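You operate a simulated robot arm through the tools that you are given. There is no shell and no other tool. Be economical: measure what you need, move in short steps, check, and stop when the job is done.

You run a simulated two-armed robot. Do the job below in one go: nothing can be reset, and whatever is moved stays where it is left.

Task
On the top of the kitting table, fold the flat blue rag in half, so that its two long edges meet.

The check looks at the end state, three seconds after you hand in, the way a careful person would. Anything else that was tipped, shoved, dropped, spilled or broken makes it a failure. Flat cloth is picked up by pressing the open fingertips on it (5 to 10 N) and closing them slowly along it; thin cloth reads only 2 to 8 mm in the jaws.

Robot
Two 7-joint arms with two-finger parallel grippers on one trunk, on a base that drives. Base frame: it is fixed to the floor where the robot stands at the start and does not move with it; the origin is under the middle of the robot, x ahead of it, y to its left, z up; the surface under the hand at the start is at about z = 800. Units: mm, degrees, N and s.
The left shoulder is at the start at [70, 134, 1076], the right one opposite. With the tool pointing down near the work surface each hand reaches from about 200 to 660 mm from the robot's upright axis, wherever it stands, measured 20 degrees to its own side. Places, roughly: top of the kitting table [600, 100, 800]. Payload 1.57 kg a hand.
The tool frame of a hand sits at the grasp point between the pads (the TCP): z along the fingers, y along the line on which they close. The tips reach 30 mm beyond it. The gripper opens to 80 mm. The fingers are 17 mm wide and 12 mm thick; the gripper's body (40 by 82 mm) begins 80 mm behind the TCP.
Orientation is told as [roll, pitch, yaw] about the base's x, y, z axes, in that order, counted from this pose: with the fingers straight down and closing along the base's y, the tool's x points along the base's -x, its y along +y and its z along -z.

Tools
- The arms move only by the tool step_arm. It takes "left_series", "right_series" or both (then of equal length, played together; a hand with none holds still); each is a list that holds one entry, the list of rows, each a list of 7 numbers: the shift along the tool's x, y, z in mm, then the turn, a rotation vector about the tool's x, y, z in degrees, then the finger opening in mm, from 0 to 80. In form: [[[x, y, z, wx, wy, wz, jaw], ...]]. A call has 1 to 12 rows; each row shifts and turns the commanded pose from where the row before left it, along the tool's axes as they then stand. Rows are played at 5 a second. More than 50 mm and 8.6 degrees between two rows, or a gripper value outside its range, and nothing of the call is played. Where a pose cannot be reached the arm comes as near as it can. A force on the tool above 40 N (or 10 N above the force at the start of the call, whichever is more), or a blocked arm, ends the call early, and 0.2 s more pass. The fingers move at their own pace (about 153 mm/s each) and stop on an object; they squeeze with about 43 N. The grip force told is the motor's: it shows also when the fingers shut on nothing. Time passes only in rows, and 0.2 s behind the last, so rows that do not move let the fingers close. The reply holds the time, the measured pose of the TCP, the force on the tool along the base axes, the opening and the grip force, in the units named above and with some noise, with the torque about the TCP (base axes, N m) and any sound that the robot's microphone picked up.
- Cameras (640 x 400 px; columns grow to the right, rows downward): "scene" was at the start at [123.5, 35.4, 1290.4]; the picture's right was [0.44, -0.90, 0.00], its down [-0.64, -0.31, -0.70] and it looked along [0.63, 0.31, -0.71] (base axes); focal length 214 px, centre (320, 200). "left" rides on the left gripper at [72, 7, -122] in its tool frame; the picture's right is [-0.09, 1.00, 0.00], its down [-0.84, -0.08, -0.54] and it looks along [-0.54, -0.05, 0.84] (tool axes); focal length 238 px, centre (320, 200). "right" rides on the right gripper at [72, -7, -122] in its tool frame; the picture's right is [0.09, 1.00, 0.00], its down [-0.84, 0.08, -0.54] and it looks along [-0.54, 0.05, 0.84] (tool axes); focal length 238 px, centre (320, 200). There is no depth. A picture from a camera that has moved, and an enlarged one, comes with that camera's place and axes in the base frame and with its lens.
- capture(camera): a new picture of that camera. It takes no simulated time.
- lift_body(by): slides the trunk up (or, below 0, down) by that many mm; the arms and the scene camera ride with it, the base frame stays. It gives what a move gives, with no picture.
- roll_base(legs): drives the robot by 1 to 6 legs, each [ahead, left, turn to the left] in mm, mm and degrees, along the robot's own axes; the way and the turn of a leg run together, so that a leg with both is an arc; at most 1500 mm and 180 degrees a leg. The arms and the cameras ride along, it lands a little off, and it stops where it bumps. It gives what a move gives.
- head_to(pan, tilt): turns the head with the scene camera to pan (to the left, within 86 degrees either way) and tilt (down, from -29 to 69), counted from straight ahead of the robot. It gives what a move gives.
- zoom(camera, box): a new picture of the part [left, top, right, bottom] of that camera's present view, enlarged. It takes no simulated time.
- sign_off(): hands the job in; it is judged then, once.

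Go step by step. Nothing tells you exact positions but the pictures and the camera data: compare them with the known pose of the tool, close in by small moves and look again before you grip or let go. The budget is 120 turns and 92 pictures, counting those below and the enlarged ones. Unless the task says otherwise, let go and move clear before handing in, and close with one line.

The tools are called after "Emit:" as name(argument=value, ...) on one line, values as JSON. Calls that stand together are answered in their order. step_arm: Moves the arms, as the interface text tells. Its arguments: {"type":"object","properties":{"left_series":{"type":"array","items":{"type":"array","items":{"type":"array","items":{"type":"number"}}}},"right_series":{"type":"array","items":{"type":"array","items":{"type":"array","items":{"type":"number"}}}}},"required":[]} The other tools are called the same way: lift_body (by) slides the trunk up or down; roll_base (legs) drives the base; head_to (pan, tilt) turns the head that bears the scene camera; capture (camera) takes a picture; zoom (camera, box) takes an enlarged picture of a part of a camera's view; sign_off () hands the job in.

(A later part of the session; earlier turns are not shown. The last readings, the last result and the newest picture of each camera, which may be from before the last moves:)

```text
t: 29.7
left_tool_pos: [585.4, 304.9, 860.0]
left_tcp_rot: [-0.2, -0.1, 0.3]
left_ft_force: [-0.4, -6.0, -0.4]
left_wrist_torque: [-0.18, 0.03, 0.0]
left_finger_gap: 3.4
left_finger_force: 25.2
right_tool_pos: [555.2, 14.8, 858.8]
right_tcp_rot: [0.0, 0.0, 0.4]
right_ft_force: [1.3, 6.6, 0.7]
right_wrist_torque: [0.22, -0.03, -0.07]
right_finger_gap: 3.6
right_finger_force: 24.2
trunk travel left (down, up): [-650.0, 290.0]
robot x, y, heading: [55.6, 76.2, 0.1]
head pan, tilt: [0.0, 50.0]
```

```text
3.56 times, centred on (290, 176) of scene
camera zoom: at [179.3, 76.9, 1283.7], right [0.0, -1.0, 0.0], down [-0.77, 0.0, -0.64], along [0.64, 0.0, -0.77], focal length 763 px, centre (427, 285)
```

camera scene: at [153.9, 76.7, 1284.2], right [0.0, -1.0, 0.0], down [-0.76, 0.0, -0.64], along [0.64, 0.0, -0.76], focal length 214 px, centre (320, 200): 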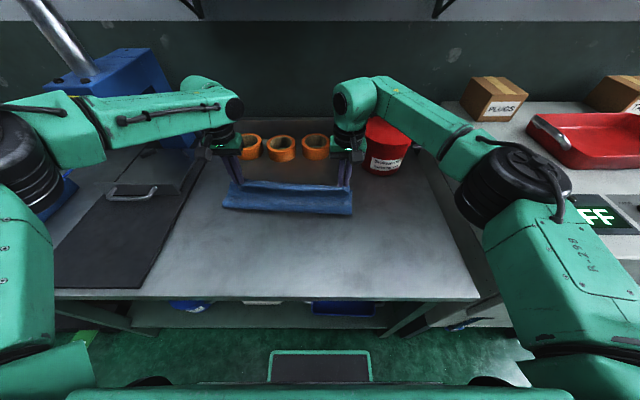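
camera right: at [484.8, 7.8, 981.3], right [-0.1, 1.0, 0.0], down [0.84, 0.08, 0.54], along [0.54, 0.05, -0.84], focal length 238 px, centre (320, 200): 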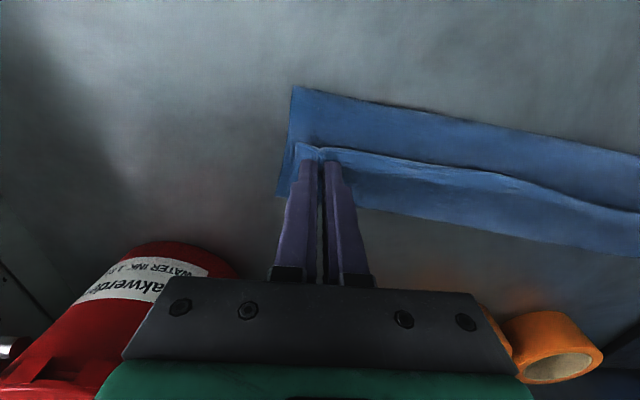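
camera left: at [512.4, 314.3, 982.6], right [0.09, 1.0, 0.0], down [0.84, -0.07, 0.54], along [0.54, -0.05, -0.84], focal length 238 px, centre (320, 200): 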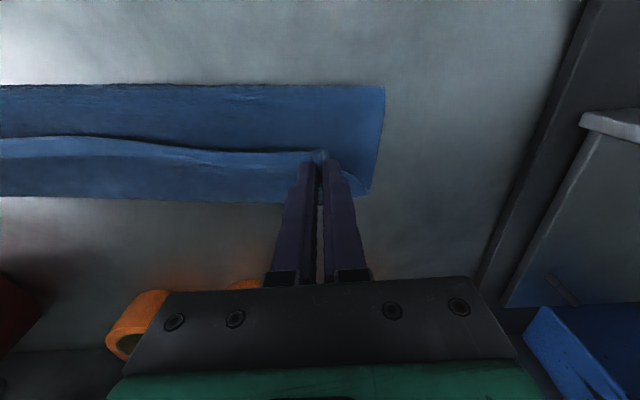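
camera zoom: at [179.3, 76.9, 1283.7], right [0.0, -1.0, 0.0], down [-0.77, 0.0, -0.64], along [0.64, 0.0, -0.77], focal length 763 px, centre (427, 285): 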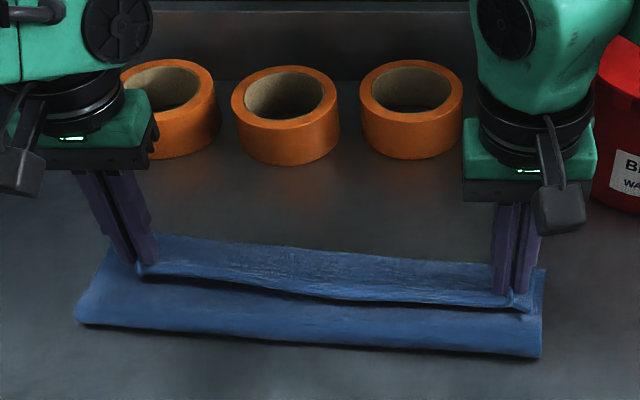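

Moving back only deepened the roll. I'll raise the hands to the top of the arc again so the sheet straightens, and then look at the lower layer's real far edge.

Emit:
step_arm(left_series=[[[0, 0, -12, 0, 0, 0, 0], [6, 0, -12, 0, 0, 0, 0], [8, 0, -11, 0, 0, 0, 0], [9, 0, -10, 0, 0, 0, 0], [10, 0, -10, 0, 0, 0, 0], [11, 0, -8, 0, 0, 0, 0], [11, 0, -7, 0, 0, 0, 0], [11, 0, -5, 0, 0, 0, 0], [0, 0, 0, 0, 0, 0, 0]]], right_series=[[[0, 0, -12, 0, 0, 0, 0], [6, 0, -12, 0, 0, 0, 0], [8, 0, -11, 0, 0, 0, 0], [10, 0, -10, 0, 0, 0, 0], [11, 0, -10, 0, 0, 0, 0], [12, 0, -8, 0, 0, 0, 0], [12, 0, -7, 0, 0, 0, 0], [12, 0, -5, 0, 0, 0, 0], [0, 0, 0, 0, 0, 0, 0]]])

Emit:
capture(camera="left")

Emit:
capture(camera="right")

Emit:
zoom(camera="scene", box=[200, 120, 380, 232])

```text
t: 31.7
left_tool_pos: [517.9, 306.3, 934.9]
left_tcp_rot: [-0.1, 0.1, 0.3]
left_ft_force: [-0.7, -6.4, 0.0]
left_wrist_torque: [-0.19, 0.02, 0.04]
left_finger_gap: 4.0
left_finger_force: 24.5
right_tool_pos: [484.7, 14.4, 933.9]
right_tcp_rot: [0.2, -0.2, 0.2]
right_ft_force: [1.5, 7.8, -0.1]
right_wrist_torque: [0.22, -0.02, -0.04]
right_finger_gap: 3.4
right_finger_force: 24.3
trunk travel left (down, up): [-650.0, 290.0]
robot x, y, heading: [50.7, 76.9, 0.4]
head pan, tilt: [0.0, 50.0]
```

```text
61 pictures are left
camera left: at [445.6, 314.2, 1057.4], right [0.09, 1.0, 0.0], down [0.84, -0.07, 0.54], along [0.54, -0.05, -0.84], focal length 238 px, centre (320, 200)
```

left: 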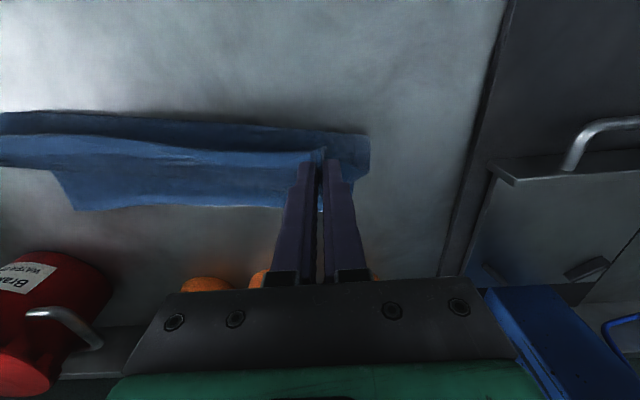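

```text
60 pictures are left
camera right: at [415.1, 7.2, 1055.4], right [-0.1, 1.0, 0.0], down [0.84, 0.08, 0.54], along [0.54, 0.05, -0.84], focal length 238 px, centre (320, 200)
```

right: 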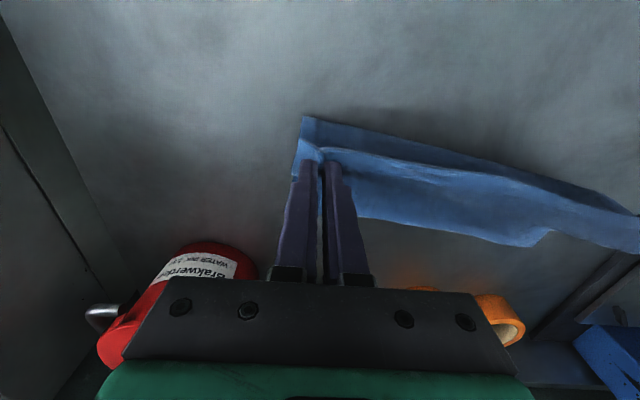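

```text
3.56 times, centred on (290, 176) of scene
camera zoom: at [179.8, 76.9, 1283.7], right [0.0, -1.0, 0.0], down [-0.77, 0.0, -0.64], along [0.64, 0.0, -0.77], focal length 763 px, centre (427, 285)
```

zoom: 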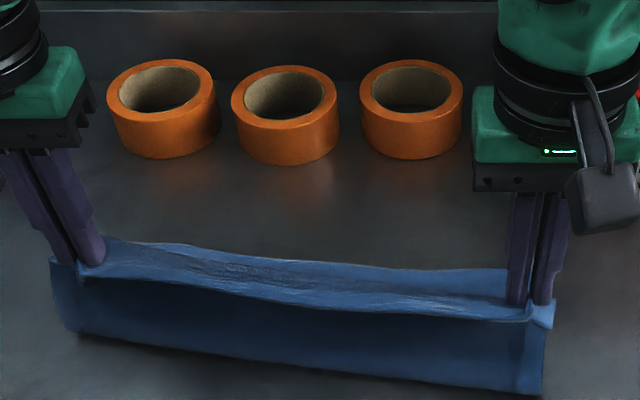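

At the top of the arc the far edge runs from (597,-28) to (628,343). The fold is centred on the right (x≈478) but about 30 mm too far forward on the left (x≈534), so I'll bring the left hand back.

Emit:
step_arm(left_series=[[[6, 0, -2, 0, 0, 0, 0], [6, 0, -1, 0, 0, 0, 0], [6, 0, -1, 0, 0, 0, 0], [6, 0, 0, 0, 0, 0, 0], [0, 0, 0, 0, 0, 0, 0]]], right_series=[[[0, 0, -2, 0, 0, 0, 0], [0, 0, -1, 0, 0, 0, 0], [0, 0, -1, 0, 0, 0, 0], [0, 0, 0, 0, 0, 0, 0], [0, 0, 0, 0, 0, 0, 0]]])

Emit:
zoom(camera="scene", box=[200, 120, 380, 232])

Emit:
capture(camera="right")

```text
t: 32.9
left_tool_pos: [496.2, 305.6, 938.2]
left_tcp_rot: [0.0, 0.0, 0.4]
left_ft_force: [0.0, -4.4, -0.1]
left_wrist_torque: [-0.14, -0.01, 0.04]
left_finger_gap: 3.7
left_finger_force: 24.7
right_tool_pos: [484.7, 14.8, 937.7]
right_tcp_rot: [0.1, 0.0, 0.4]
right_ft_force: [1.1, 4.8, 0.0]
right_wrist_torque: [0.13, 0.0, -0.02]
right_finger_gap: 3.4
right_finger_force: 24.2
trunk travel left (down, up): [-650.0, 290.0]
robot x, y, heading: [54.2, 75.0, 0.2]
head pan, tilt: [0.0, 50.0]
```

```text
3.56 times, centred on (290, 176) of scene
camera zoom: at [179.4, 76.9, 1283.7], right [0.0, -1.0, 0.0], down [-0.77, 0.0, -0.64], along [0.64, 0.0, -0.77], focal length 763 px, centre (427, 285)
```

zoom: 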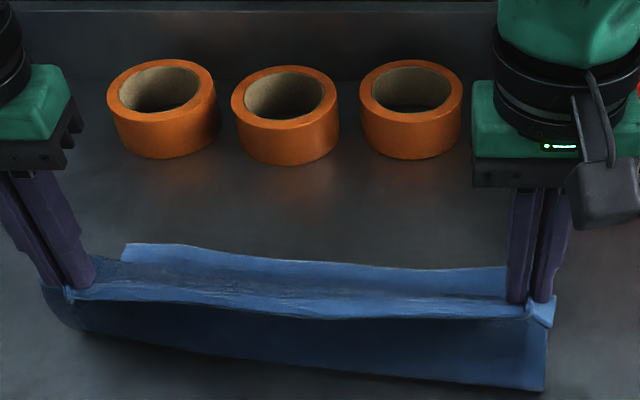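

```text
57 pictures are left
camera right: at [413.9, 7.7, 1059.5], right [-0.1, 1.0, 0.0], down [0.84, 0.08, 0.54], along [0.54, 0.05, -0.84], focal length 238 px, centre (320, 200)
```

right: 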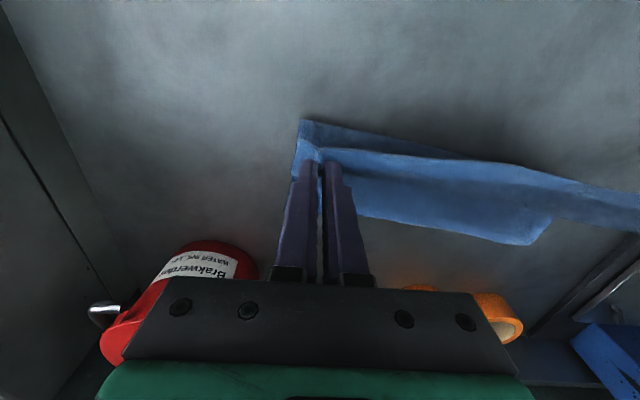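

The left side still has slack, so I'll peel it a bit further back and bring it up again taut.

Emit:
step_arm(left_series=[[[8, 0, 0, 0, 0, 0, 0], [8, 0, 0, 0, 0, 0, 0], [8, 0, 0, 0, 0, 0, 0], [8, 0, 0, 0, 0, 0, 0], [8, 0, 0, 0, 0, 0, 0], [0, 0, 0, 0, 0, 0, 0], [-8, 0, -2, 0, 0, 0, 0], [-8, 0, -1, 0, 0, 0, 0], [-8, 0, -1, 0, 0, 0, 0], [-8, 0, 0, 0, 0, 0, 0], [-8, 0, 0, 0, 0, 0, 0], [0, 0, 0, 0, 0, 0, 0]]])

Emit:
zoom(camera="scene", box=[200, 120, 380, 232])

Emit:
capture(camera="right")

Emit:
capture(camera="left")

```text
t: 35.5
left_tool_pos: [494.8, 304.9, 943.1]
left_tcp_rot: [-0.1, 0.0, 0.3]
left_ft_force: [-0.3, -4.5, -1.2]
left_wrist_torque: [-0.11, 0.0, 0.03]
left_finger_gap: 3.3
left_finger_force: 24.3
right_tool_pos: [484.5, 14.4, 937.4]
right_tcp_rot: [0.1, -0.1, 0.5]
right_ft_force: [-0.7, 4.7, -0.3]
right_wrist_torque: [0.12, 0.0, 0.0]
right_finger_gap: 3.2
right_finger_force: 24.2
trunk travel left (down, up): [-650.0, 290.0]
robot x, y, heading: [49.6, 76.1, 0.2]
head pan, tilt: [0.0, 50.0]
```

```text
3.56 times, centred on (290, 176) of scene
camera zoom: at [179.0, 77.0, 1283.8], right [0.0, -1.0, 0.0], down [-0.77, 0.0, -0.64], along [0.64, 0.0, -0.77], focal length 763 px, centre (427, 285)
```

zoom: 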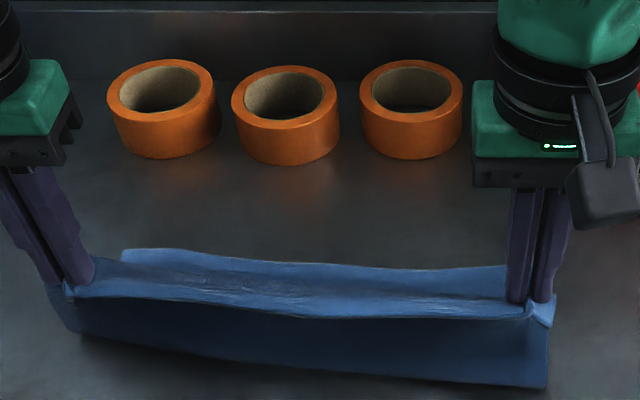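

```text
55 pictures are left
camera right: at [413.5, 7.8, 1059.7], right [-0.1, 1.0, 0.0], down [0.84, 0.08, 0.54], along [0.54, 0.05, -0.84], focal length 238 px, centre (320, 200)
```

right: 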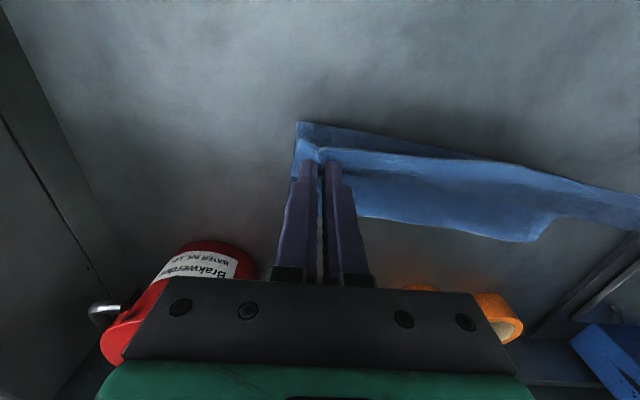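

```text
54 pictures are left
camera left: at [421.9, 313.2, 1065.0], right [0.09, 1.0, 0.0], down [0.84, -0.07, 0.54], along [0.54, -0.05, -0.84], focal length 238 px, centre (320, 200)
```

left: 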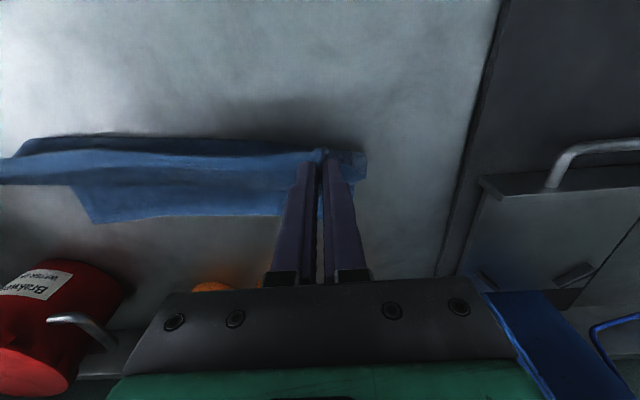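

The sheet at left has too much length in the upright part. I'll swing both hands back about 45° around the wanted fold line so that the excess lies down again, then look.

Emit:
step_arm(left_series=[[[10, 0, 1, 0, 0, 0, 0], [10, 0, 2, 0, 0, 0, 0], [10, 0, 3, 0, 0, 0, 0], [10, 0, 4, 0, 0, 0, 0], [9, 0, 5, 0, 0, 0, 0], [9, 0, 6, 0, 0, 0, 0], [9, 0, 7, 0, 0, 0, 0], [8, 0, 8, 0, 0, 0, 0], [0, 0, 0, 0, 0, 0, 0]]], right_series=[[[11, 0, 0, 0, 0, 0, 0], [11, 0, 1, 0, 0, 0, 0], [11, 0, 2, 0, 0, 0, 0], [11, 0, 3, 0, 0, 0, 0], [11, 0, 4, 0, 0, 0, 0], [10, 0, 5, 0, 0, 0, 0], [10, 0, 6, 0, 0, 0, 0], [10, 0, 8, 0, 0, 0, 0], [0, 0, 0, 0, 0, 0, 0]]])

Emit:
zoom(camera="scene", box=[200, 130, 380, 242])

Emit:
capture(camera="left")

Emit:
capture(camera="right")

```text
t: 37.5
left_tool_pos: [419.1, 306.4, 907.7]
left_tcp_rot: [-0.1, -0.1, 0.3]
left_ft_force: [-0.9, -7.0, -0.6]
left_wrist_torque: [-0.17, 0.03, 0.03]
left_finger_gap: 3.3
left_finger_force: 24.0
right_tool_pos: [399.7, 14.8, 908.1]
right_tcp_rot: [0.1, -0.2, 0.3]
right_ft_force: [0.6, 6.5, -0.1]
right_wrist_torque: [0.23, -0.03, -0.05]
right_finger_gap: 3.4
right_finger_force: 24.2
trunk travel left (down, up): [-650.0, 290.0]
robot x, y, heading: [51.3, 75.4, 0.1]
head pan, tilt: [0.0, 50.0]
```

```text
3.56 times, centred on (290, 186) of scene
camera zoom: at [179.4, 76.9, 1283.7], right [0.0, -1.0, 0.0], down [-0.77, 0.0, -0.64], along [0.64, 0.0, -0.77], focal length 763 px, centre (427, 250)
```

zoom: 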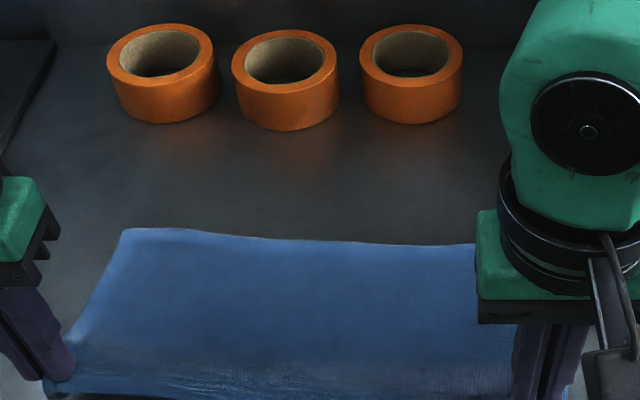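

```text
52 pictures are left
camera left: at [347.8, 314.7, 1030.3], right [0.09, 1.0, 0.0], down [0.84, -0.07, 0.54], along [0.54, -0.05, -0.84], focal length 238 px, centre (320, 200)
```

left: 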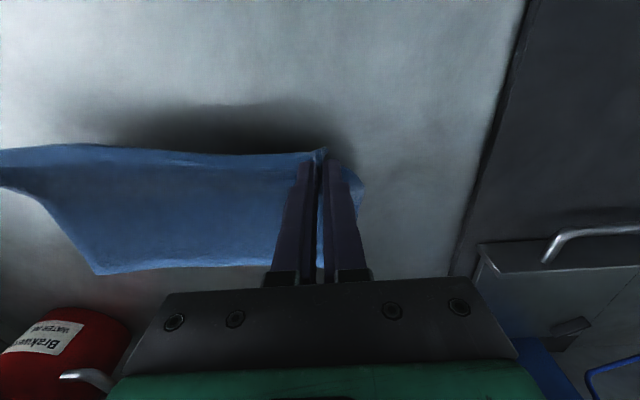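

```text
51 pictures are left
camera right: at [328.9, 7.1, 1029.8], right [-0.1, 1.0, 0.0], down [0.84, 0.08, 0.54], along [0.54, 0.05, -0.84], focal length 238 px, centre (320, 200)
```

right: 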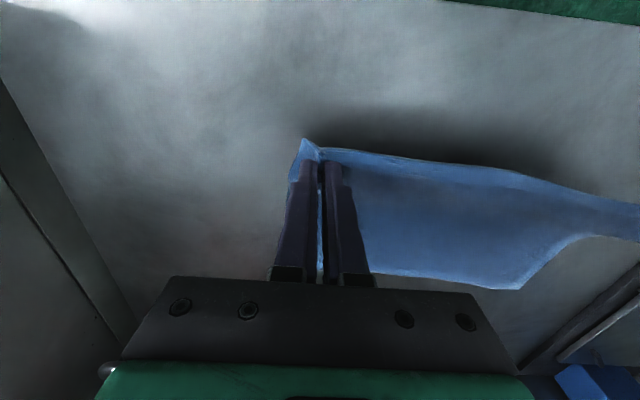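

The lower half lies flat again, with its far edge at about (594,-28) to (605,333). This time I'll go over the top and come down steeply on a shorter path, so that the fold line isn't dragged forward.

Emit:
step_arm(left_series=[[[-14, 0, -11, 0, 0, 0, 0], [-15, 0, -11, 0, 0, 0, 0], [-17, 0, -4, 0, 0, 0, 0], [-18, 0, -2, 0, 0, 0, 0], [-14, 0, 6, 0, 0, 0, 0], [-14, 0, 8, 0, 0, 0, 0], [-11, 0, 11, 0, 0, 0, 0], [-9, 0, 11, 0, 0, 0, 0], [-7, 0, 12, 0, 0, 0, 0], [0, 0, 0, 0, 0, 0, 0]]], right_series=[[[-18, 0, -11, 0, 0, 0, 0], [-17, 0, -11, 0, 0, 0, 0], [-18, 0, -4, 0, 0, 0, 0], [-19, 0, -2, 0, 0, 0, 0], [-14, 0, 6, 0, 0, 0, 0], [-14, 0, 8, 0, 0, 0, 0], [-11, 0, 11, 0, 0, 0, 0], [-9, 0, 11, 0, 0, 0, 0], [-7, 0, 12, 0, 0, 0, 0], [0, 0, 0, 0, 0, 0, 0]]])

Emit:
zoom(camera="scene", box=[200, 120, 380, 232])

Emit:
capture(camera="right")

```text
t: 39.7
left_tool_pos: [538.4, 303.9, 887.3]
left_tcp_rot: [0.0, 0.0, 0.1]
left_ft_force: [0.2, -4.5, 0.1]
left_wrist_torque: [-0.13, 0.0, 0.0]
left_finger_gap: 3.5
left_finger_force: 24.1
right_tool_pos: [525.2, 15.3, 887.7]
right_tcp_rot: [0.1, -0.1, 0.4]
right_ft_force: [0.8, 3.4, -0.5]
right_wrist_torque: [0.15, -0.03, 0.01]
right_finger_gap: 3.1
right_finger_force: 24.4
trunk travel left (down, up): [-650.0, 290.0]
robot x, y, heading: [55.0, 79.7, 0.5]
head pan, tilt: [0.0, 50.0]
```

```text
3.56 times, centred on (290, 176) of scene
camera zoom: at [178.7, 76.9, 1283.8], right [0.0, -1.0, 0.0], down [-0.77, 0.0, -0.64], along [0.64, 0.0, -0.77], focal length 763 px, centre (427, 285)
```

zoom: 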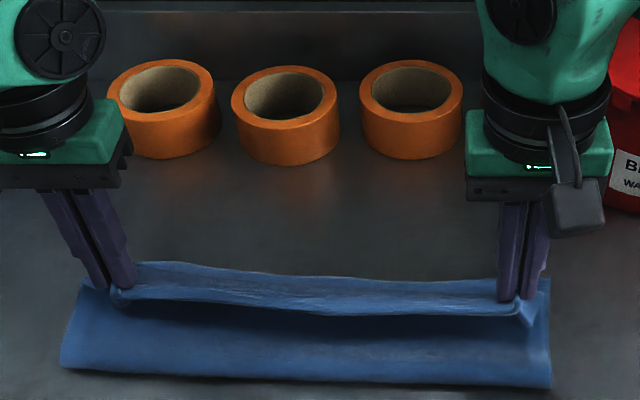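

```text
49 pictures are left
camera right: at [454.6, 7.9, 1010.6], right [-0.1, 1.0, 0.0], down [0.84, 0.08, 0.54], along [0.54, 0.05, -0.84], focal length 238 px, centre (320, 200)
```

right: 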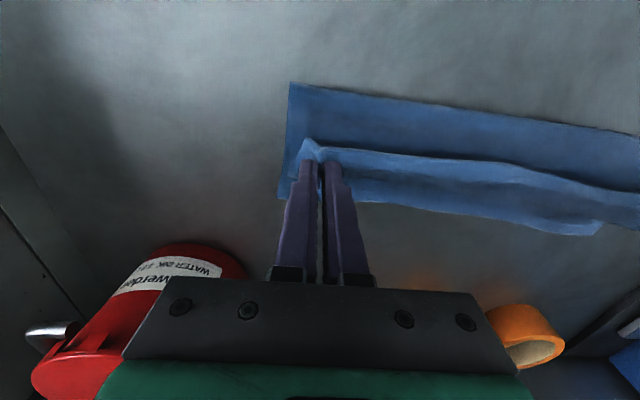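

The fold line is now at about (482,-13) to (501,353), close to the middle. I'll continue nearly straight down.

Emit:
step_arm(left_series=[[[0, 0, 10, 0, 0, 0, 0], [0, 0, 10, 0, 0, 0, 0], [0, 0, 10, 0, 0, 0, 0], [0, 0, 8, 0, 0, 0, 0], [0, 0, 0, 0, 0, 0, 0]]], right_series=[[[-1, 0, 10, 0, 0, 0, 0], [-1, 0, 10, 0, 0, 0, 0], [-1, 0, 10, 0, 0, 0, 0], [0, 0, 8, 0, 0, 0, 0], [0, 0, 0, 0, 0, 0, 0]]])

Emit:
zoom(camera="scene", box=[200, 120, 380, 232])

Emit:
capture(camera="left")

Emit:
capture(camera="right")

```text
t: 40.9
left_tool_pos: [538.4, 304.9, 849.0]
left_tcp_rot: [0.0, 0.1, 0.3]
left_ft_force: [-0.4, -5.4, 0.0]
left_wrist_torque: [-0.1, -0.05, 0.01]
left_finger_gap: 3.8
left_finger_force: 24.8
right_tool_pos: [529.1, 16.1, 852.6]
right_tcp_rot: [0.1, -0.1, 0.4]
right_ft_force: [0.4, 3.9, -0.2]
right_wrist_torque: [0.14, -0.01, 0.0]
right_finger_gap: 3.3
right_finger_force: 24.5
trunk travel left (down, up): [-650.0, 290.0]
robot x, y, heading: [49.3, 77.7, 0.2]
head pan, tilt: [0.0, 50.0]
```

```text
3.56 times, centred on (290, 176) of scene
camera zoom: at [179.0, 76.8, 1283.8], right [0.0, -1.0, 0.0], down [-0.77, 0.0, -0.64], along [0.64, 0.0, -0.77], focal length 763 px, centre (427, 285)
```

zoom: 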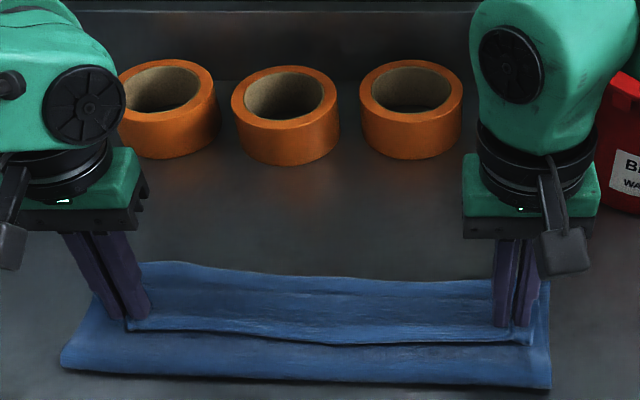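

```text
47 pictures are left
camera left: at [465.8, 313.3, 972.0], right [0.09, 1.0, 0.0], down [0.84, -0.07, 0.54], along [0.54, -0.05, -0.84], focal length 238 px, centre (320, 200)
```

left: 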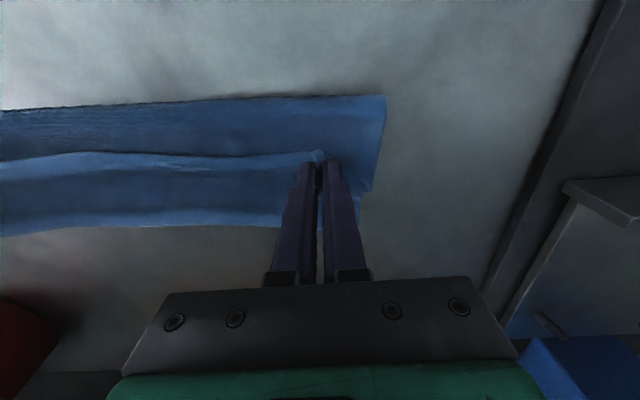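

```text
46 pictures are left
camera right: at [458.8, 8.2, 974.1], right [-0.1, 1.0, 0.0], down [0.84, 0.08, 0.54], along [0.54, 0.05, -0.84], focal length 238 px, centre (320, 200)
```

right: 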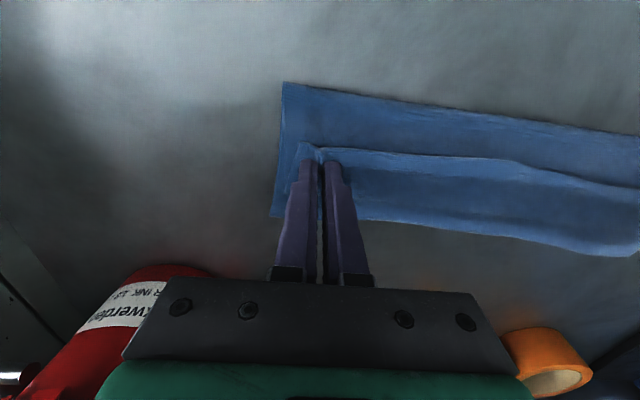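

The fold line stayed put. Now I'll advance the hands forward, low and in steps, to unroll the upper layer over the lower one.

Emit:
step_arm(left_series=[[[-6, 0, 0, 0, 0, 0, 0], [-6, 0, 0, 0, 0, 0, 0], [-6, 0, 0, 0, 0, 0, 0], [-6, 0, 0, 0, 0, 0, 0], [-6, 0, 0, 0, 0, 0, 0], [0, 0, 0, 0, 0, 0, 0]]], right_series=[[[-6, 0, 1, 0, 0, 0, 0], [-6, 0, 1, 0, 0, 0, 0], [-6, 0, 1, 0, 0, 0, 0], [-6, 0, 0, 0, 0, 0, 0], [-6, 0, 0, 0, 0, 0, 0], [0, 0, 0, 0, 0, 0, 0]]])

Emit:
zoom(camera="scene", box=[200, 120, 380, 232])

Emit:
capture(camera="left")

```text
t: 42.3
left_tool_pos: [568.5, 305.4, 849.1]
left_tcp_rot: [0.0, 0.0, 0.3]
left_ft_force: [-0.1, -6.1, 0.1]
left_wrist_torque: [-0.16, 0.03, -0.01]
left_finger_gap: 3.5
left_finger_force: 24.2
right_tool_pos: [558.1, 14.4, 849.3]
right_tcp_rot: [0.1, -0.1, 0.5]
right_ft_force: [1.2, 6.0, 0.3]
right_wrist_torque: [0.13, 0.0, -0.04]
right_finger_gap: 3.4
right_finger_force: 24.0
trunk travel left (down, up): [-650.0, 290.0]
robot x, y, heading: [54.9, 74.3, 0.3]
head pan, tilt: [0.0, 50.0]
```

```text
3.56 times, centred on (290, 176) of scene
camera zoom: at [178.9, 76.9, 1283.8], right [0.0, -1.0, 0.0], down [-0.77, 0.0, -0.64], along [0.64, 0.0, -0.77], focal length 763 px, centre (427, 285)
```

zoom: 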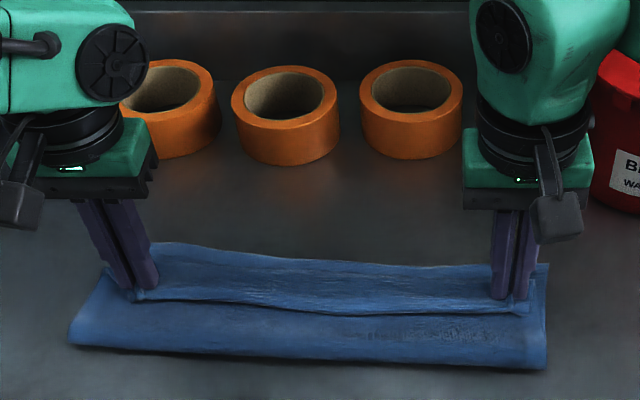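

```text
44 pictures are left
camera left: at [495.9, 314.2, 971.8], right [0.09, 1.0, 0.0], down [0.84, -0.07, 0.54], along [0.54, -0.05, -0.84], focal length 238 px, centre (320, 200)
```

left: 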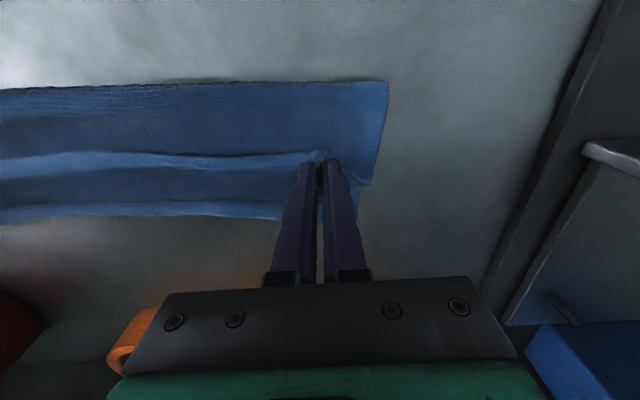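

The whole cloth slides rather than unrolling, so the upper layer has to be released. I'll open the fingers, lift straight up, and look at how it lies.

Emit:
step_arm(left_series=[[[0, 0, 4, 0, 0, 0, 0], [0, 0, 4, 0, 0, 0, 4], [0, 0, 0, 0, 0, 0, 10], [0, 0, 0, 0, 0, 0, 20], [0, 0, 0, 0, 0, 0, 24], [0, 0, -10, 0, 0, 0, 24], [0, 0, -15, 0, 0, 0, 24], [0, 0, -30, 0, 0, 0, 24], [0, 0, -40, 0, 0, 0, 24], [0, 0, 0, 0, 0, 0, 24]]], right_series=[[[0, 0, 4, 0, 0, 0, 0], [0, 0, 4, 0, 0, 0, 4], [0, 0, 0, 0, 0, 0, 10], [0, 0, 0, 0, 0, 0, 20], [0, 0, 0, 0, 0, 0, 24], [0, 0, -10, 0, 0, 0, 24], [0, 0, -15, 0, 0, 0, 24], [0, 0, -30, 0, 0, 0, 24], [0, 0, -40, 0, 0, 0, 24], [0, 0, 0, 0, 0, 0, 24]]])

Emit:
zoom(camera="scene", box=[200, 120, 380, 232])

Emit:
capture(camera="left")

Emit:
capture(camera="right")

```text
t: 44.5
left_tool_pos: [567.8, 307.2, 935.8]
left_tcp_rot: [-0.1, 0.0, 0.3]
left_ft_force: [1.1, -0.1, -0.1]
left_wrist_torque: [-0.02, 0.05, -0.01]
left_finger_gap: 24.0
left_finger_force: 0.0
right_tool_pos: [558.6, 15.8, 937.5]
right_tcp_rot: [0.0, 0.1, 0.5]
right_ft_force: [0.4, 0.0, -1.7]
right_wrist_torque: [0.0, -0.01, -0.01]
right_finger_gap: 24.1
right_finger_force: 0.0
trunk travel left (down, up): [-650.0, 290.0]
robot x, y, heading: [52.0, 77.6, 0.2]
head pan, tilt: [0.0, 50.0]
```

```text
3.56 times, centred on (290, 176) of scene
camera zoom: at [180.2, 76.8, 1283.6], right [0.0, -1.0, 0.0], down [-0.77, 0.0, -0.64], along [0.64, 0.0, -0.77], focal length 763 px, centre (427, 285)
```

zoom: 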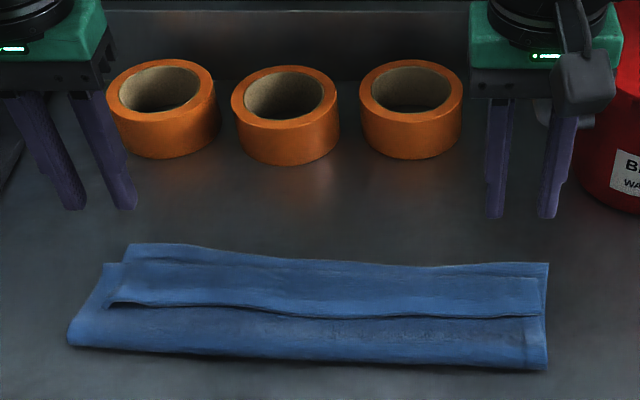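

```text
42 pictures are left
camera left: at [496.1, 315.5, 1058.2], right [0.09, 1.0, 0.0], down [0.84, -0.07, 0.54], along [0.54, -0.05, -0.84], focal length 238 px, centre (320, 200)
```

left: 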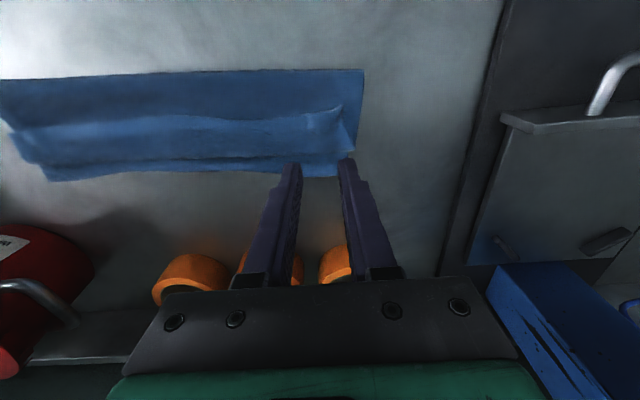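

```text
41 pictures are left
camera right: at [488.7, 6.9, 1059.4], right [-0.1, 1.0, 0.0], down [0.84, 0.08, 0.54], along [0.54, 0.05, -0.84], focal length 238 px, centre (320, 200)
```

right: 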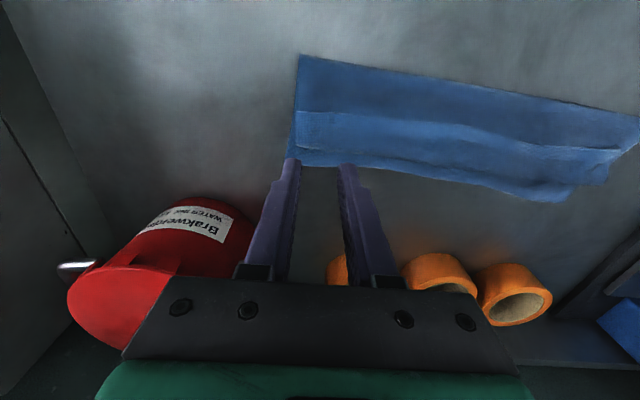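

The rear edge strip (about 40 mm) came to rest turned back on top. I'll open the fingers wide, touch down between the fold and that strip, and push the strip forward so it flips over.

Emit:
step_arm(left_series=[[[9, -14, 0, 0, 0, 0, 50], [9, -14, 15, 0, 0, 0, 80], [10, -14, 25, 0, 0, 0, 80], [9, -15, 30, 0, 0, 0, 80], [0, 0, 16, 0, 0, 0, 80], [0, 0, 6, 0, 0, 0, 80], [0, 0, 0, 0, 0, 0, 80]]], right_series=[[[8, 14, 0, 0, 0, 0, 50], [9, 14, 15, 0, 0, 0, 80], [9, 14, 25, 0, 0, 0, 80], [8, 12, 30, 0, 0, 0, 80], [0, 0, 16, 0, 0, 0, 80], [0, 0, 6, 0, 0, 0, 80], [0, 0, 0, 0, 0, 0, 80]]])

Emit:
zoom(camera="scene", box=[200, 120, 380, 232])

```text
t: 46.1
left_tool_pos: [530.7, 249.5, 843.6]
left_tcp_rot: [-0.1, -0.1, 0.3]
left_ft_force: [-0.2, -0.1, -0.4]
left_wrist_torque: [-0.02, -0.01, 0.02]
left_finger_gap: 79.9
left_finger_force: 0.0
right_tool_pos: [524.1, 69.8, 843.1]
right_tcp_rot: [0.1, -0.2, 0.5]
right_ft_force: [1.0, 0.6, -0.3]
right_wrist_torque: [-0.03, -0.04, -0.02]
right_finger_gap: 80.0
right_finger_force: 0.1
trunk travel left (down, up): [-650.0, 290.0]
robot x, y, heading: [52.6, 78.8, 0.1]
head pan, tilt: [0.0, 50.0]
```

```text
3.56 times, centred on (290, 176) of scene
camera zoom: at [179.3, 76.9, 1283.7], right [0.0, -1.0, 0.0], down [-0.77, 0.0, -0.64], along [0.64, 0.0, -0.77], focal length 763 px, centre (427, 285)
```

zoom: 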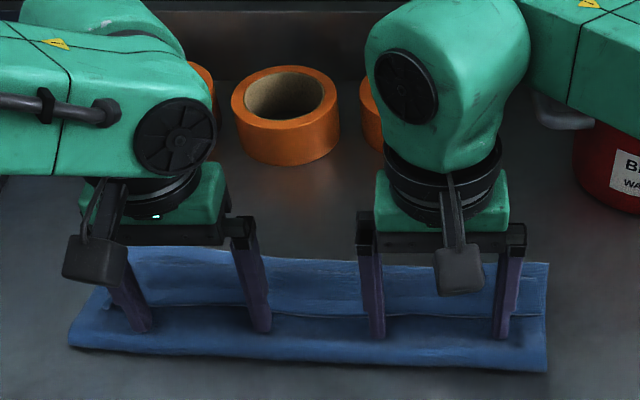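

The tips are on the near side of the turned-back edge. I'll lower them to light contact.

Emit:
step_arm(left_series=[[[0, 0, 2, 0, 0, 0, 80], [0, 0, 1.5, 0, 0, 0, 80], [0, 0, 1, 0, 0, 0, 80], [0, 0, 0, 0, 0, 0, 80]]], right_series=[[[0, 0, 2, 0, 0, 0, 80], [0, 0, 1.5, 0, 0, 0, 80], [0, 0, 1, 0, 0, 0, 80], [0, 0, 0, 0, 0, 0, 80]]])

```text
t: 47.1
left_tool_pos: [531.2, 250.0, 840.0]
left_tcp_rot: [0.0, 0.0, 0.4]
left_ft_force: [-0.2, -0.9, 0.1]
left_wrist_torque: [-0.02, -0.01, -0.02]
left_finger_gap: 80.1
left_finger_force: 0.2
right_tool_pos: [525.6, 69.5, 838.6]
right_tcp_rot: [0.1, -0.1, 0.3]
right_ft_force: [-0.7, -0.1, 0.2]
right_wrist_torque: [0.02, 0.01, 0.01]
right_finger_gap: 80.3
right_finger_force: 0.1
trunk travel left (down, up): [-650.0, 290.0]
robot x, y, heading: [50.2, 80.6, 0.3]
head pan, tilt: [0.0, 50.0]
```

I'll go down one more millimetre and push forward slowly, rising gently toward the end.

Emit:
step_arm(left_series=[[[0, 0, 1, 0, 0, 0, 80], [-6, 0, 0, 0, 0, 0, 80], [-6, 0, 0, 0, 0, 0, 80], [-6, 0, 0, 0, 0, 0, 80], [-6, 0, 0, 0, 0, 0, 80], [-6, 0, -1, 0, 0, 0, 80], [0, 0, 0, 0, 0, 0, 80]]], right_series=[[[0, 0, 0, 0, 0, 0, 80], [-6, 0, 0, 0, 0, 0, 80], [-6, 0, 0, 0, 0, 0, 80], [-6, 0, 0, 0, 0, 0, 80], [-6, 0, 0, 0, 0, 0, 80], [-6, 0, -1, 0, 0, 0, 80], [0, 0, 0, 0, 0, 0, 80]]])

Emit:
zoom(camera="scene", box=[200, 120, 380, 232])

Emit:
capture(camera="right")

```text
t: 48.7
left_tool_pos: [561.2, 248.4, 839.6]
left_tcp_rot: [0.0, 0.0, 0.3]
left_ft_force: [-0.2, -1.0, 0.2]
left_wrist_torque: [0.0, -0.01, 0.06]
left_finger_gap: 79.9
left_finger_force: 0.1
right_tool_pos: [555.0, 69.6, 841.0]
right_tcp_rot: [0.1, -0.1, 0.4]
right_ft_force: [0.4, 0.6, 0.8]
right_wrist_torque: [-0.03, 0.0, 0.02]
right_finger_gap: 80.0
right_finger_force: 0.1
trunk travel left (down, up): [-650.0, 290.0]
robot x, y, heading: [53.1, 78.2, 0.2]
head pan, tilt: [0.0, 50.0]
```

```text
3.56 times, centred on (290, 176) of scene
camera zoom: at [178.9, 76.8, 1283.8], right [0.0, -1.0, 0.0], down [-0.77, 0.0, -0.64], along [0.64, 0.0, -0.77], focal length 763 px, centre (427, 285)
```

zoom: 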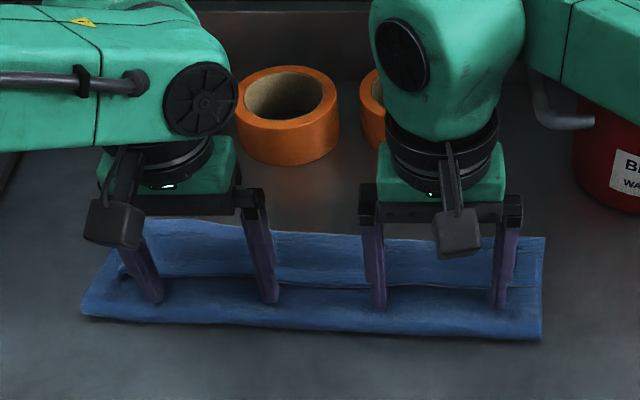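

```text
38 pictures are left
camera right: at [484.2, 62.5, 962.3], right [-0.1, 1.0, 0.0], down [0.84, 0.08, 0.54], along [0.54, 0.05, -0.84], focal length 238 px, centre (320, 200)
```

right: 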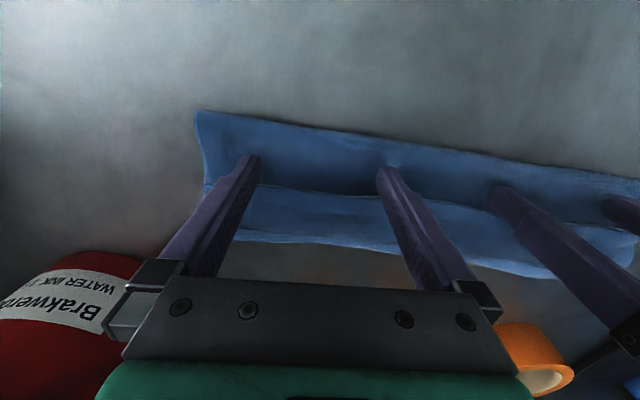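

The whole cloth slid along. I'll press the right hand down to pin it and push the strip over with the left hand only.

Emit:
step_arm(right_series=[[[0, 0, 2, 0, 0, 0, 80], [0, 0, 1.5, 0, 0, 0, 80], [0, 0, 1, 0, 0, 0, 80], [0, 0, 1, 0, 0, 0, 80], [0, 0, 0, 0, 0, 0, 80]]], left_series=[[[0, 0, -1, 0, 0, 0, 80], [0, 0, 0, 0, 0, 0, 80], [0, 0, 0, 0, 0, 0, 80], [0, 0, 0, 0, 0, 0, 80], [0, 0, 0, 0, 0, 0, 80]]])

```text
t: 49.9
left_tool_pos: [561.7, 249.3, 840.6]
left_tcp_rot: [-0.1, -0.2, 0.3]
left_ft_force: [0.0, 0.2, -0.7]
left_wrist_torque: [0.01, -0.02, 0.01]
left_finger_gap: 80.1
left_finger_force: 0.1
right_tool_pos: [554.6, 70.0, 837.5]
right_tcp_rot: [0.1, -0.3, 0.4]
right_ft_force: [1.5, 1.0, 9.7]
right_wrist_torque: [-0.03, -0.06, -0.02]
right_finger_gap: 79.9
right_finger_force: 0.1
trunk travel left (down, up): [-650.0, 290.0]
robot x, y, heading: [56.7, 75.7, 0.1]
head pan, tilt: [0.0, 50.0]
```

Emit:
step_arm(right_series=[[[0, 0, 0.7, 0, 0, 0, 80], [0, 0, 0, 0, 0, 0, 80], [0, 0, 0, 0, 0, 0, 80], [0, 0, 0, 0, 0, 0, 80], [0, 0, 0, 0, 0, 0, 80], [0, 0, 0, 0, 0, 0, 80], [0, 0, 0, 0, 0, 0, 80], [0, 0, 0, 0, 0, 0, 80]]], left_series=[[[0, 0, 1.5, 0, 0, 0, 80], [-5, 0, 0, 0, 0, 0, 80], [-6, 0, 0, 0, 0, 0, 80], [-6, 0, 0, 0, 0, 0, 80], [-6, 0, -1, 0, 0, 0, 80], [-6, 0, -2, 0, 0, 0, 80], [-6, 0, -2, 0, 0, 0, 80], [0, 0, 0, 0, 0, 0, 80]]])

Emit:
zoom(camera="scene", box=[200, 120, 380, 232])

Emit:
capture(camera="left")

```text
t: 51.7
left_tool_pos: [578.8, 259.3, 851.2]
left_tcp_rot: [-0.1, -0.2, 0.3]
left_ft_force: [0.6, 0.2, 0.2]
left_wrist_torque: [0.01, 0.02, 0.02]
left_finger_gap: 79.8
left_finger_force: 0.0
left hand out of reach, approached as far as the arm can: row 3, 4, 5, 6, 7
right_tool_pos: [554.0, 69.4, 835.6]
right_tcp_rot: [0.1, -0.2, 0.4]
right_ft_force: [2.4, 0.9, 15.1]
right_wrist_torque: [0.0, -0.09, 0.02]
right_finger_gap: 79.5
right_finger_force: 0.0
trunk travel left (down, up): [-650.0, 290.0]
robot x, y, heading: [52.0, 82.0, 0.2]
head pan, tilt: [0.0, 50.0]
```

```text
3.56 times, centred on (290, 176) of scene
camera zoom: at [177.4, 77.2, 1284.0], right [0.0, -1.0, 0.0], down [-0.77, 0.0, -0.64], along [0.64, 0.0, -0.77], focal length 763 px, centre (427, 285)
```

zoom: 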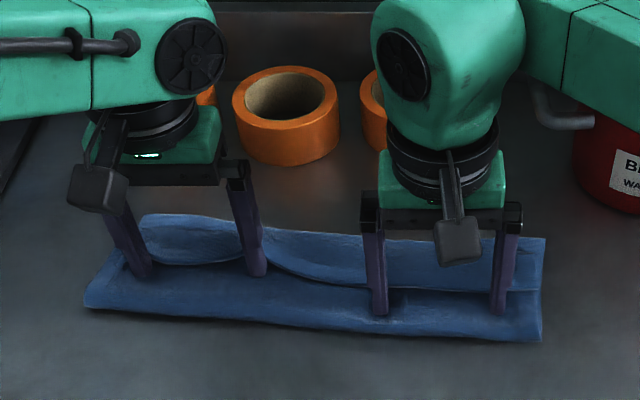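

```text
36 pictures are left
camera left: at [505.7, 267.7, 973.9], right [0.09, 1.0, 0.0], down [0.84, -0.07, 0.55], along [0.54, -0.05, -0.84], focal length 238 px, centre (320, 200)
```

left: 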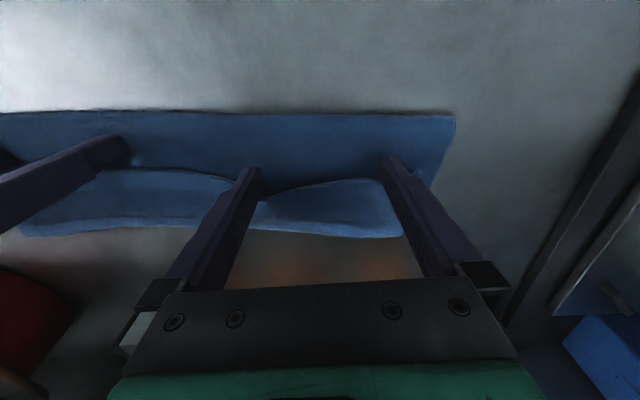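

Pinning works, but the left arm runs out of reach here. I'll press with both hands and slide the whole cloth about 100 mm toward the robot, where both arms move freely.

Emit:
step_arm(left_series=[[[8, -3, 0, 0, 0, 0, 80], [8, -3, 4, 0, 0, 0, 80], [4, -2, 4, 0, 0, 0, 80], [0, 0, 4, 0, 0, 0, 80], [0, 0, 2, 0, 0, 0, 80], [0, 0, 0, 0, 0, 0, 80]]], right_series=[[[0, 0, 0, 0, 0, 0, 80], [0, 0, -0.5, 0, 0, 0, 80], [0, 0, 0, 0, 0, 0, 80], [0, 0, 0, 0, 0, 0, 80], [0, 0, 0, 0, 0, 0, 80], [0, 0, 0, 0, 0, 0, 80]]])

```text
t: 53.1
left_tool_pos: [558.3, 250.4, 837.3]
left_tcp_rot: [-0.1, -0.1, 0.3]
left_ft_force: [0.6, 0.7, 2.7]
left_wrist_torque: [-0.04, -0.03, 0.01]
left_finger_gap: 79.5
left_finger_force: 0.1
right_tool_pos: [554.8, 70.1, 835.2]
right_tcp_rot: [0.1, -0.2, 0.4]
right_ft_force: [0.8, 0.0, 11.7]
right_wrist_torque: [0.01, -0.05, 0.03]
right_finger_gap: 79.5
right_finger_force: 0.1
trunk travel left (down, up): [-650.0, 290.0]
robot x, y, heading: [53.7, 80.6, 0.1]
head pan, tilt: [0.0, 50.0]
```

Emit:
step_arm(left_series=[[[0, 0, 1.2, 0, 0, 0, 80], [5, 0, 0, 0, 0, 0, 80], [8, 0, 0, 0, 0, 0, 80], [10, 0, 0, 0, 0, 0, 80], [10, 0, 0, 0, 0, 0, 80], [10, 0, 0, 0, 0, 0, 80], [10, 0, 0, 0, 0, 0, 80], [10, 0, 0, 0, 0, 0, 80], [10, 0, 0, 0, 0, 0, 80], [10, 0, 0, 0, 0, 0, 80], [7, 0, 0, 0, 0, 0, 80], [0, 0, 0, 0, 0, 0, 80]]], right_series=[[[0, 0, 0, 0, 0, 0, 80], [5, 0, 0, 0, 0, 0, 80], [8, 0, 0, 0, 0, 0, 80], [10, 0, 0, 0, 0, 0, 80], [10, 0, 0, 0, 0, 0, 80], [10, 0, 0, 0, 0, 0, 80], [10, 0, 0, 0, 0, 0, 80], [10, 0, 0, 0, 0, 0, 80], [10, 0, 0, 0, 0, 0, 80], [10, 0, 0, 0, 0, 0, 80], [7, 0, 0, 0, 0, 0, 80], [0, 0, 0, 0, 0, 0, 80]]])

Emit:
zoom(camera="scene", box=[200, 140, 380, 252])

```text
t: 55.7
left_tool_pos: [467.4, 250.6, 836.5]
left_tcp_rot: [-0.1, -0.1, 0.3]
left_ft_force: [0.7, -0.2, 4.3]
left_wrist_torque: [-0.02, -0.01, -0.02]
left_finger_gap: 79.7
left_finger_force: 0.1
right_tool_pos: [464.0, 67.6, 835.6]
right_tcp_rot: [0.1, -0.2, 0.4]
right_ft_force: [3.4, 1.5, 23.7]
right_wrist_torque: [-0.05, -0.14, -0.05]
right_finger_gap: 79.6
right_finger_force: 0.0
trunk travel left (down, up): [-650.0, 290.0]
robot x, y, heading: [51.1, 75.1, 0.4]
head pan, tilt: [0.0, 50.0]
```

```text
3.56 times, centred on (290, 196) of scene
camera zoom: at [176.6, 77.0, 1284.1], right [0.0, -1.0, 0.0], down [-0.76, 0.0, -0.64], along [0.64, 0.0, -0.76], focal length 763 px, centre (427, 214)
```

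zoom: 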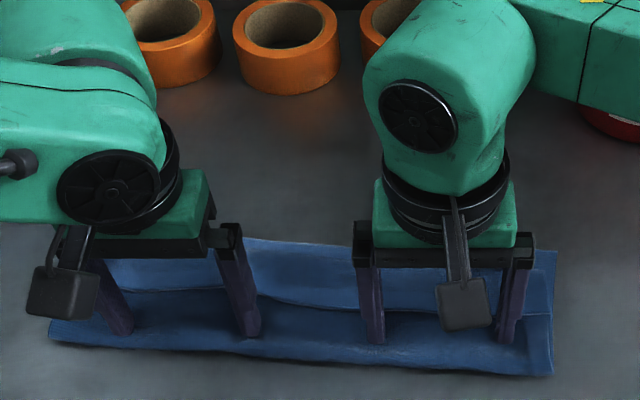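

The cloth slid along as wanted. Now the right hand pins and the left pushes its part of the strip forward.

Emit:
step_arm(left_series=[[[0, 0, -1.5, 0, 0, 0, 80], [-7, 0, 0, 0, 0, 0, 80], [-8, 0, 0, 0, 0, 0, 80], [-8, 0, 0, 0, 0, 0, 80], [-8, 0, -1, 0, 0, 0, 80], [-8, 0, -2, 0, 0, 0, 80], [-8, 0, -2, 0, 0, 0, 80], [-8, 0, -2, 0, 0, 0, 80], [-8, 0, -1, 0, 0, 0, 80], [0, 0, 0, 0, 0, 0, 80]]], right_series=[[[0, 0, -0.7, 0, 0, 0, 80], [0, 0, 0, 0, 0, 0, 80], [0, 0, 0, 0, 0, 0, 80], [0, 0, 0, 0, 0, 0, 80], [0, 0, 0, 0, 0, 0, 80], [0, 0, 0, 0, 0, 0, 80], [0, 0, 0, 0, 0, 0, 80], [0, 0, 0, 0, 0, 0, 80], [0, 0, 0, 0, 0, 0, 80], [0, 0, 0, 0, 0, 0, 80]]])

Emit:
zoom(camera="scene", box=[200, 140, 380, 252])

Emit:
capture(camera="left")

```text
t: 57.9
left_tool_pos: [532.6, 249.1, 845.7]
left_tcp_rot: [-0.1, -0.1, 0.3]
left_ft_force: [-0.5, 0.2, 0.4]
left_wrist_torque: [0.01, -0.01, 0.0]
left_finger_gap: 79.7
left_finger_force: 0.0
right_tool_pos: [463.1, 68.7, 835.2]
right_tcp_rot: [-0.1, -0.2, 0.4]
right_ft_force: [0.5, 2.3, 17.6]
right_wrist_torque: [0.07, -0.08, -0.01]
right_finger_gap: 79.4
right_finger_force: 0.1
trunk travel left (down, up): [-650.0, 290.0]
robot x, y, heading: [47.9, 78.9, 0.2]
head pan, tilt: [0.0, 50.0]
```

```text
3.56 times, centred on (290, 196) of scene
camera zoom: at [176.9, 77.5, 1284.0], right [0.0, -1.0, 0.0], down [-0.76, 0.0, -0.64], along [0.64, 0.0, -0.76], focal length 763 px, centre (427, 214)
```

zoom: 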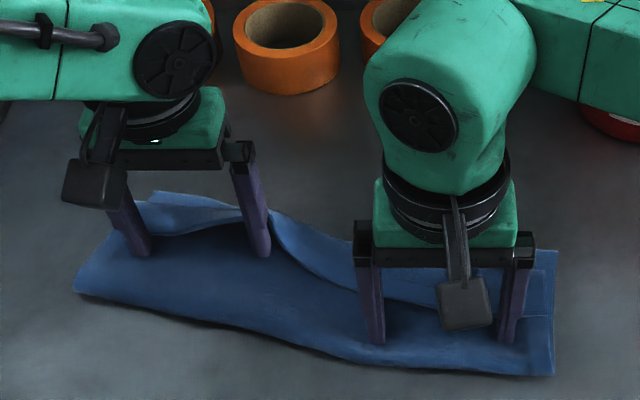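

```text
33 pictures are left
camera left: at [459.5, 258.8, 968.3], right [0.09, 1.0, 0.0], down [0.84, -0.07, 0.54], along [0.54, -0.05, -0.84], focal length 238 px, centre (320, 200)
```

left: 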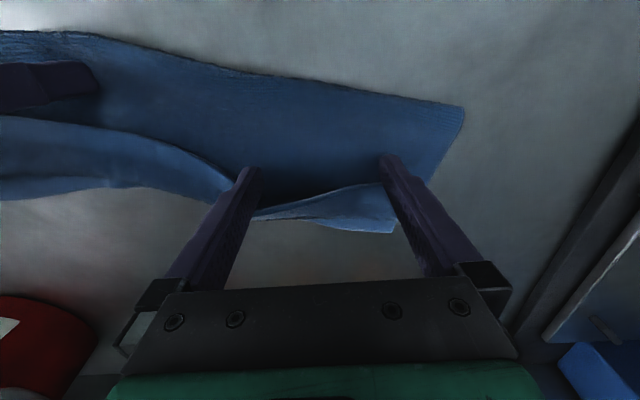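

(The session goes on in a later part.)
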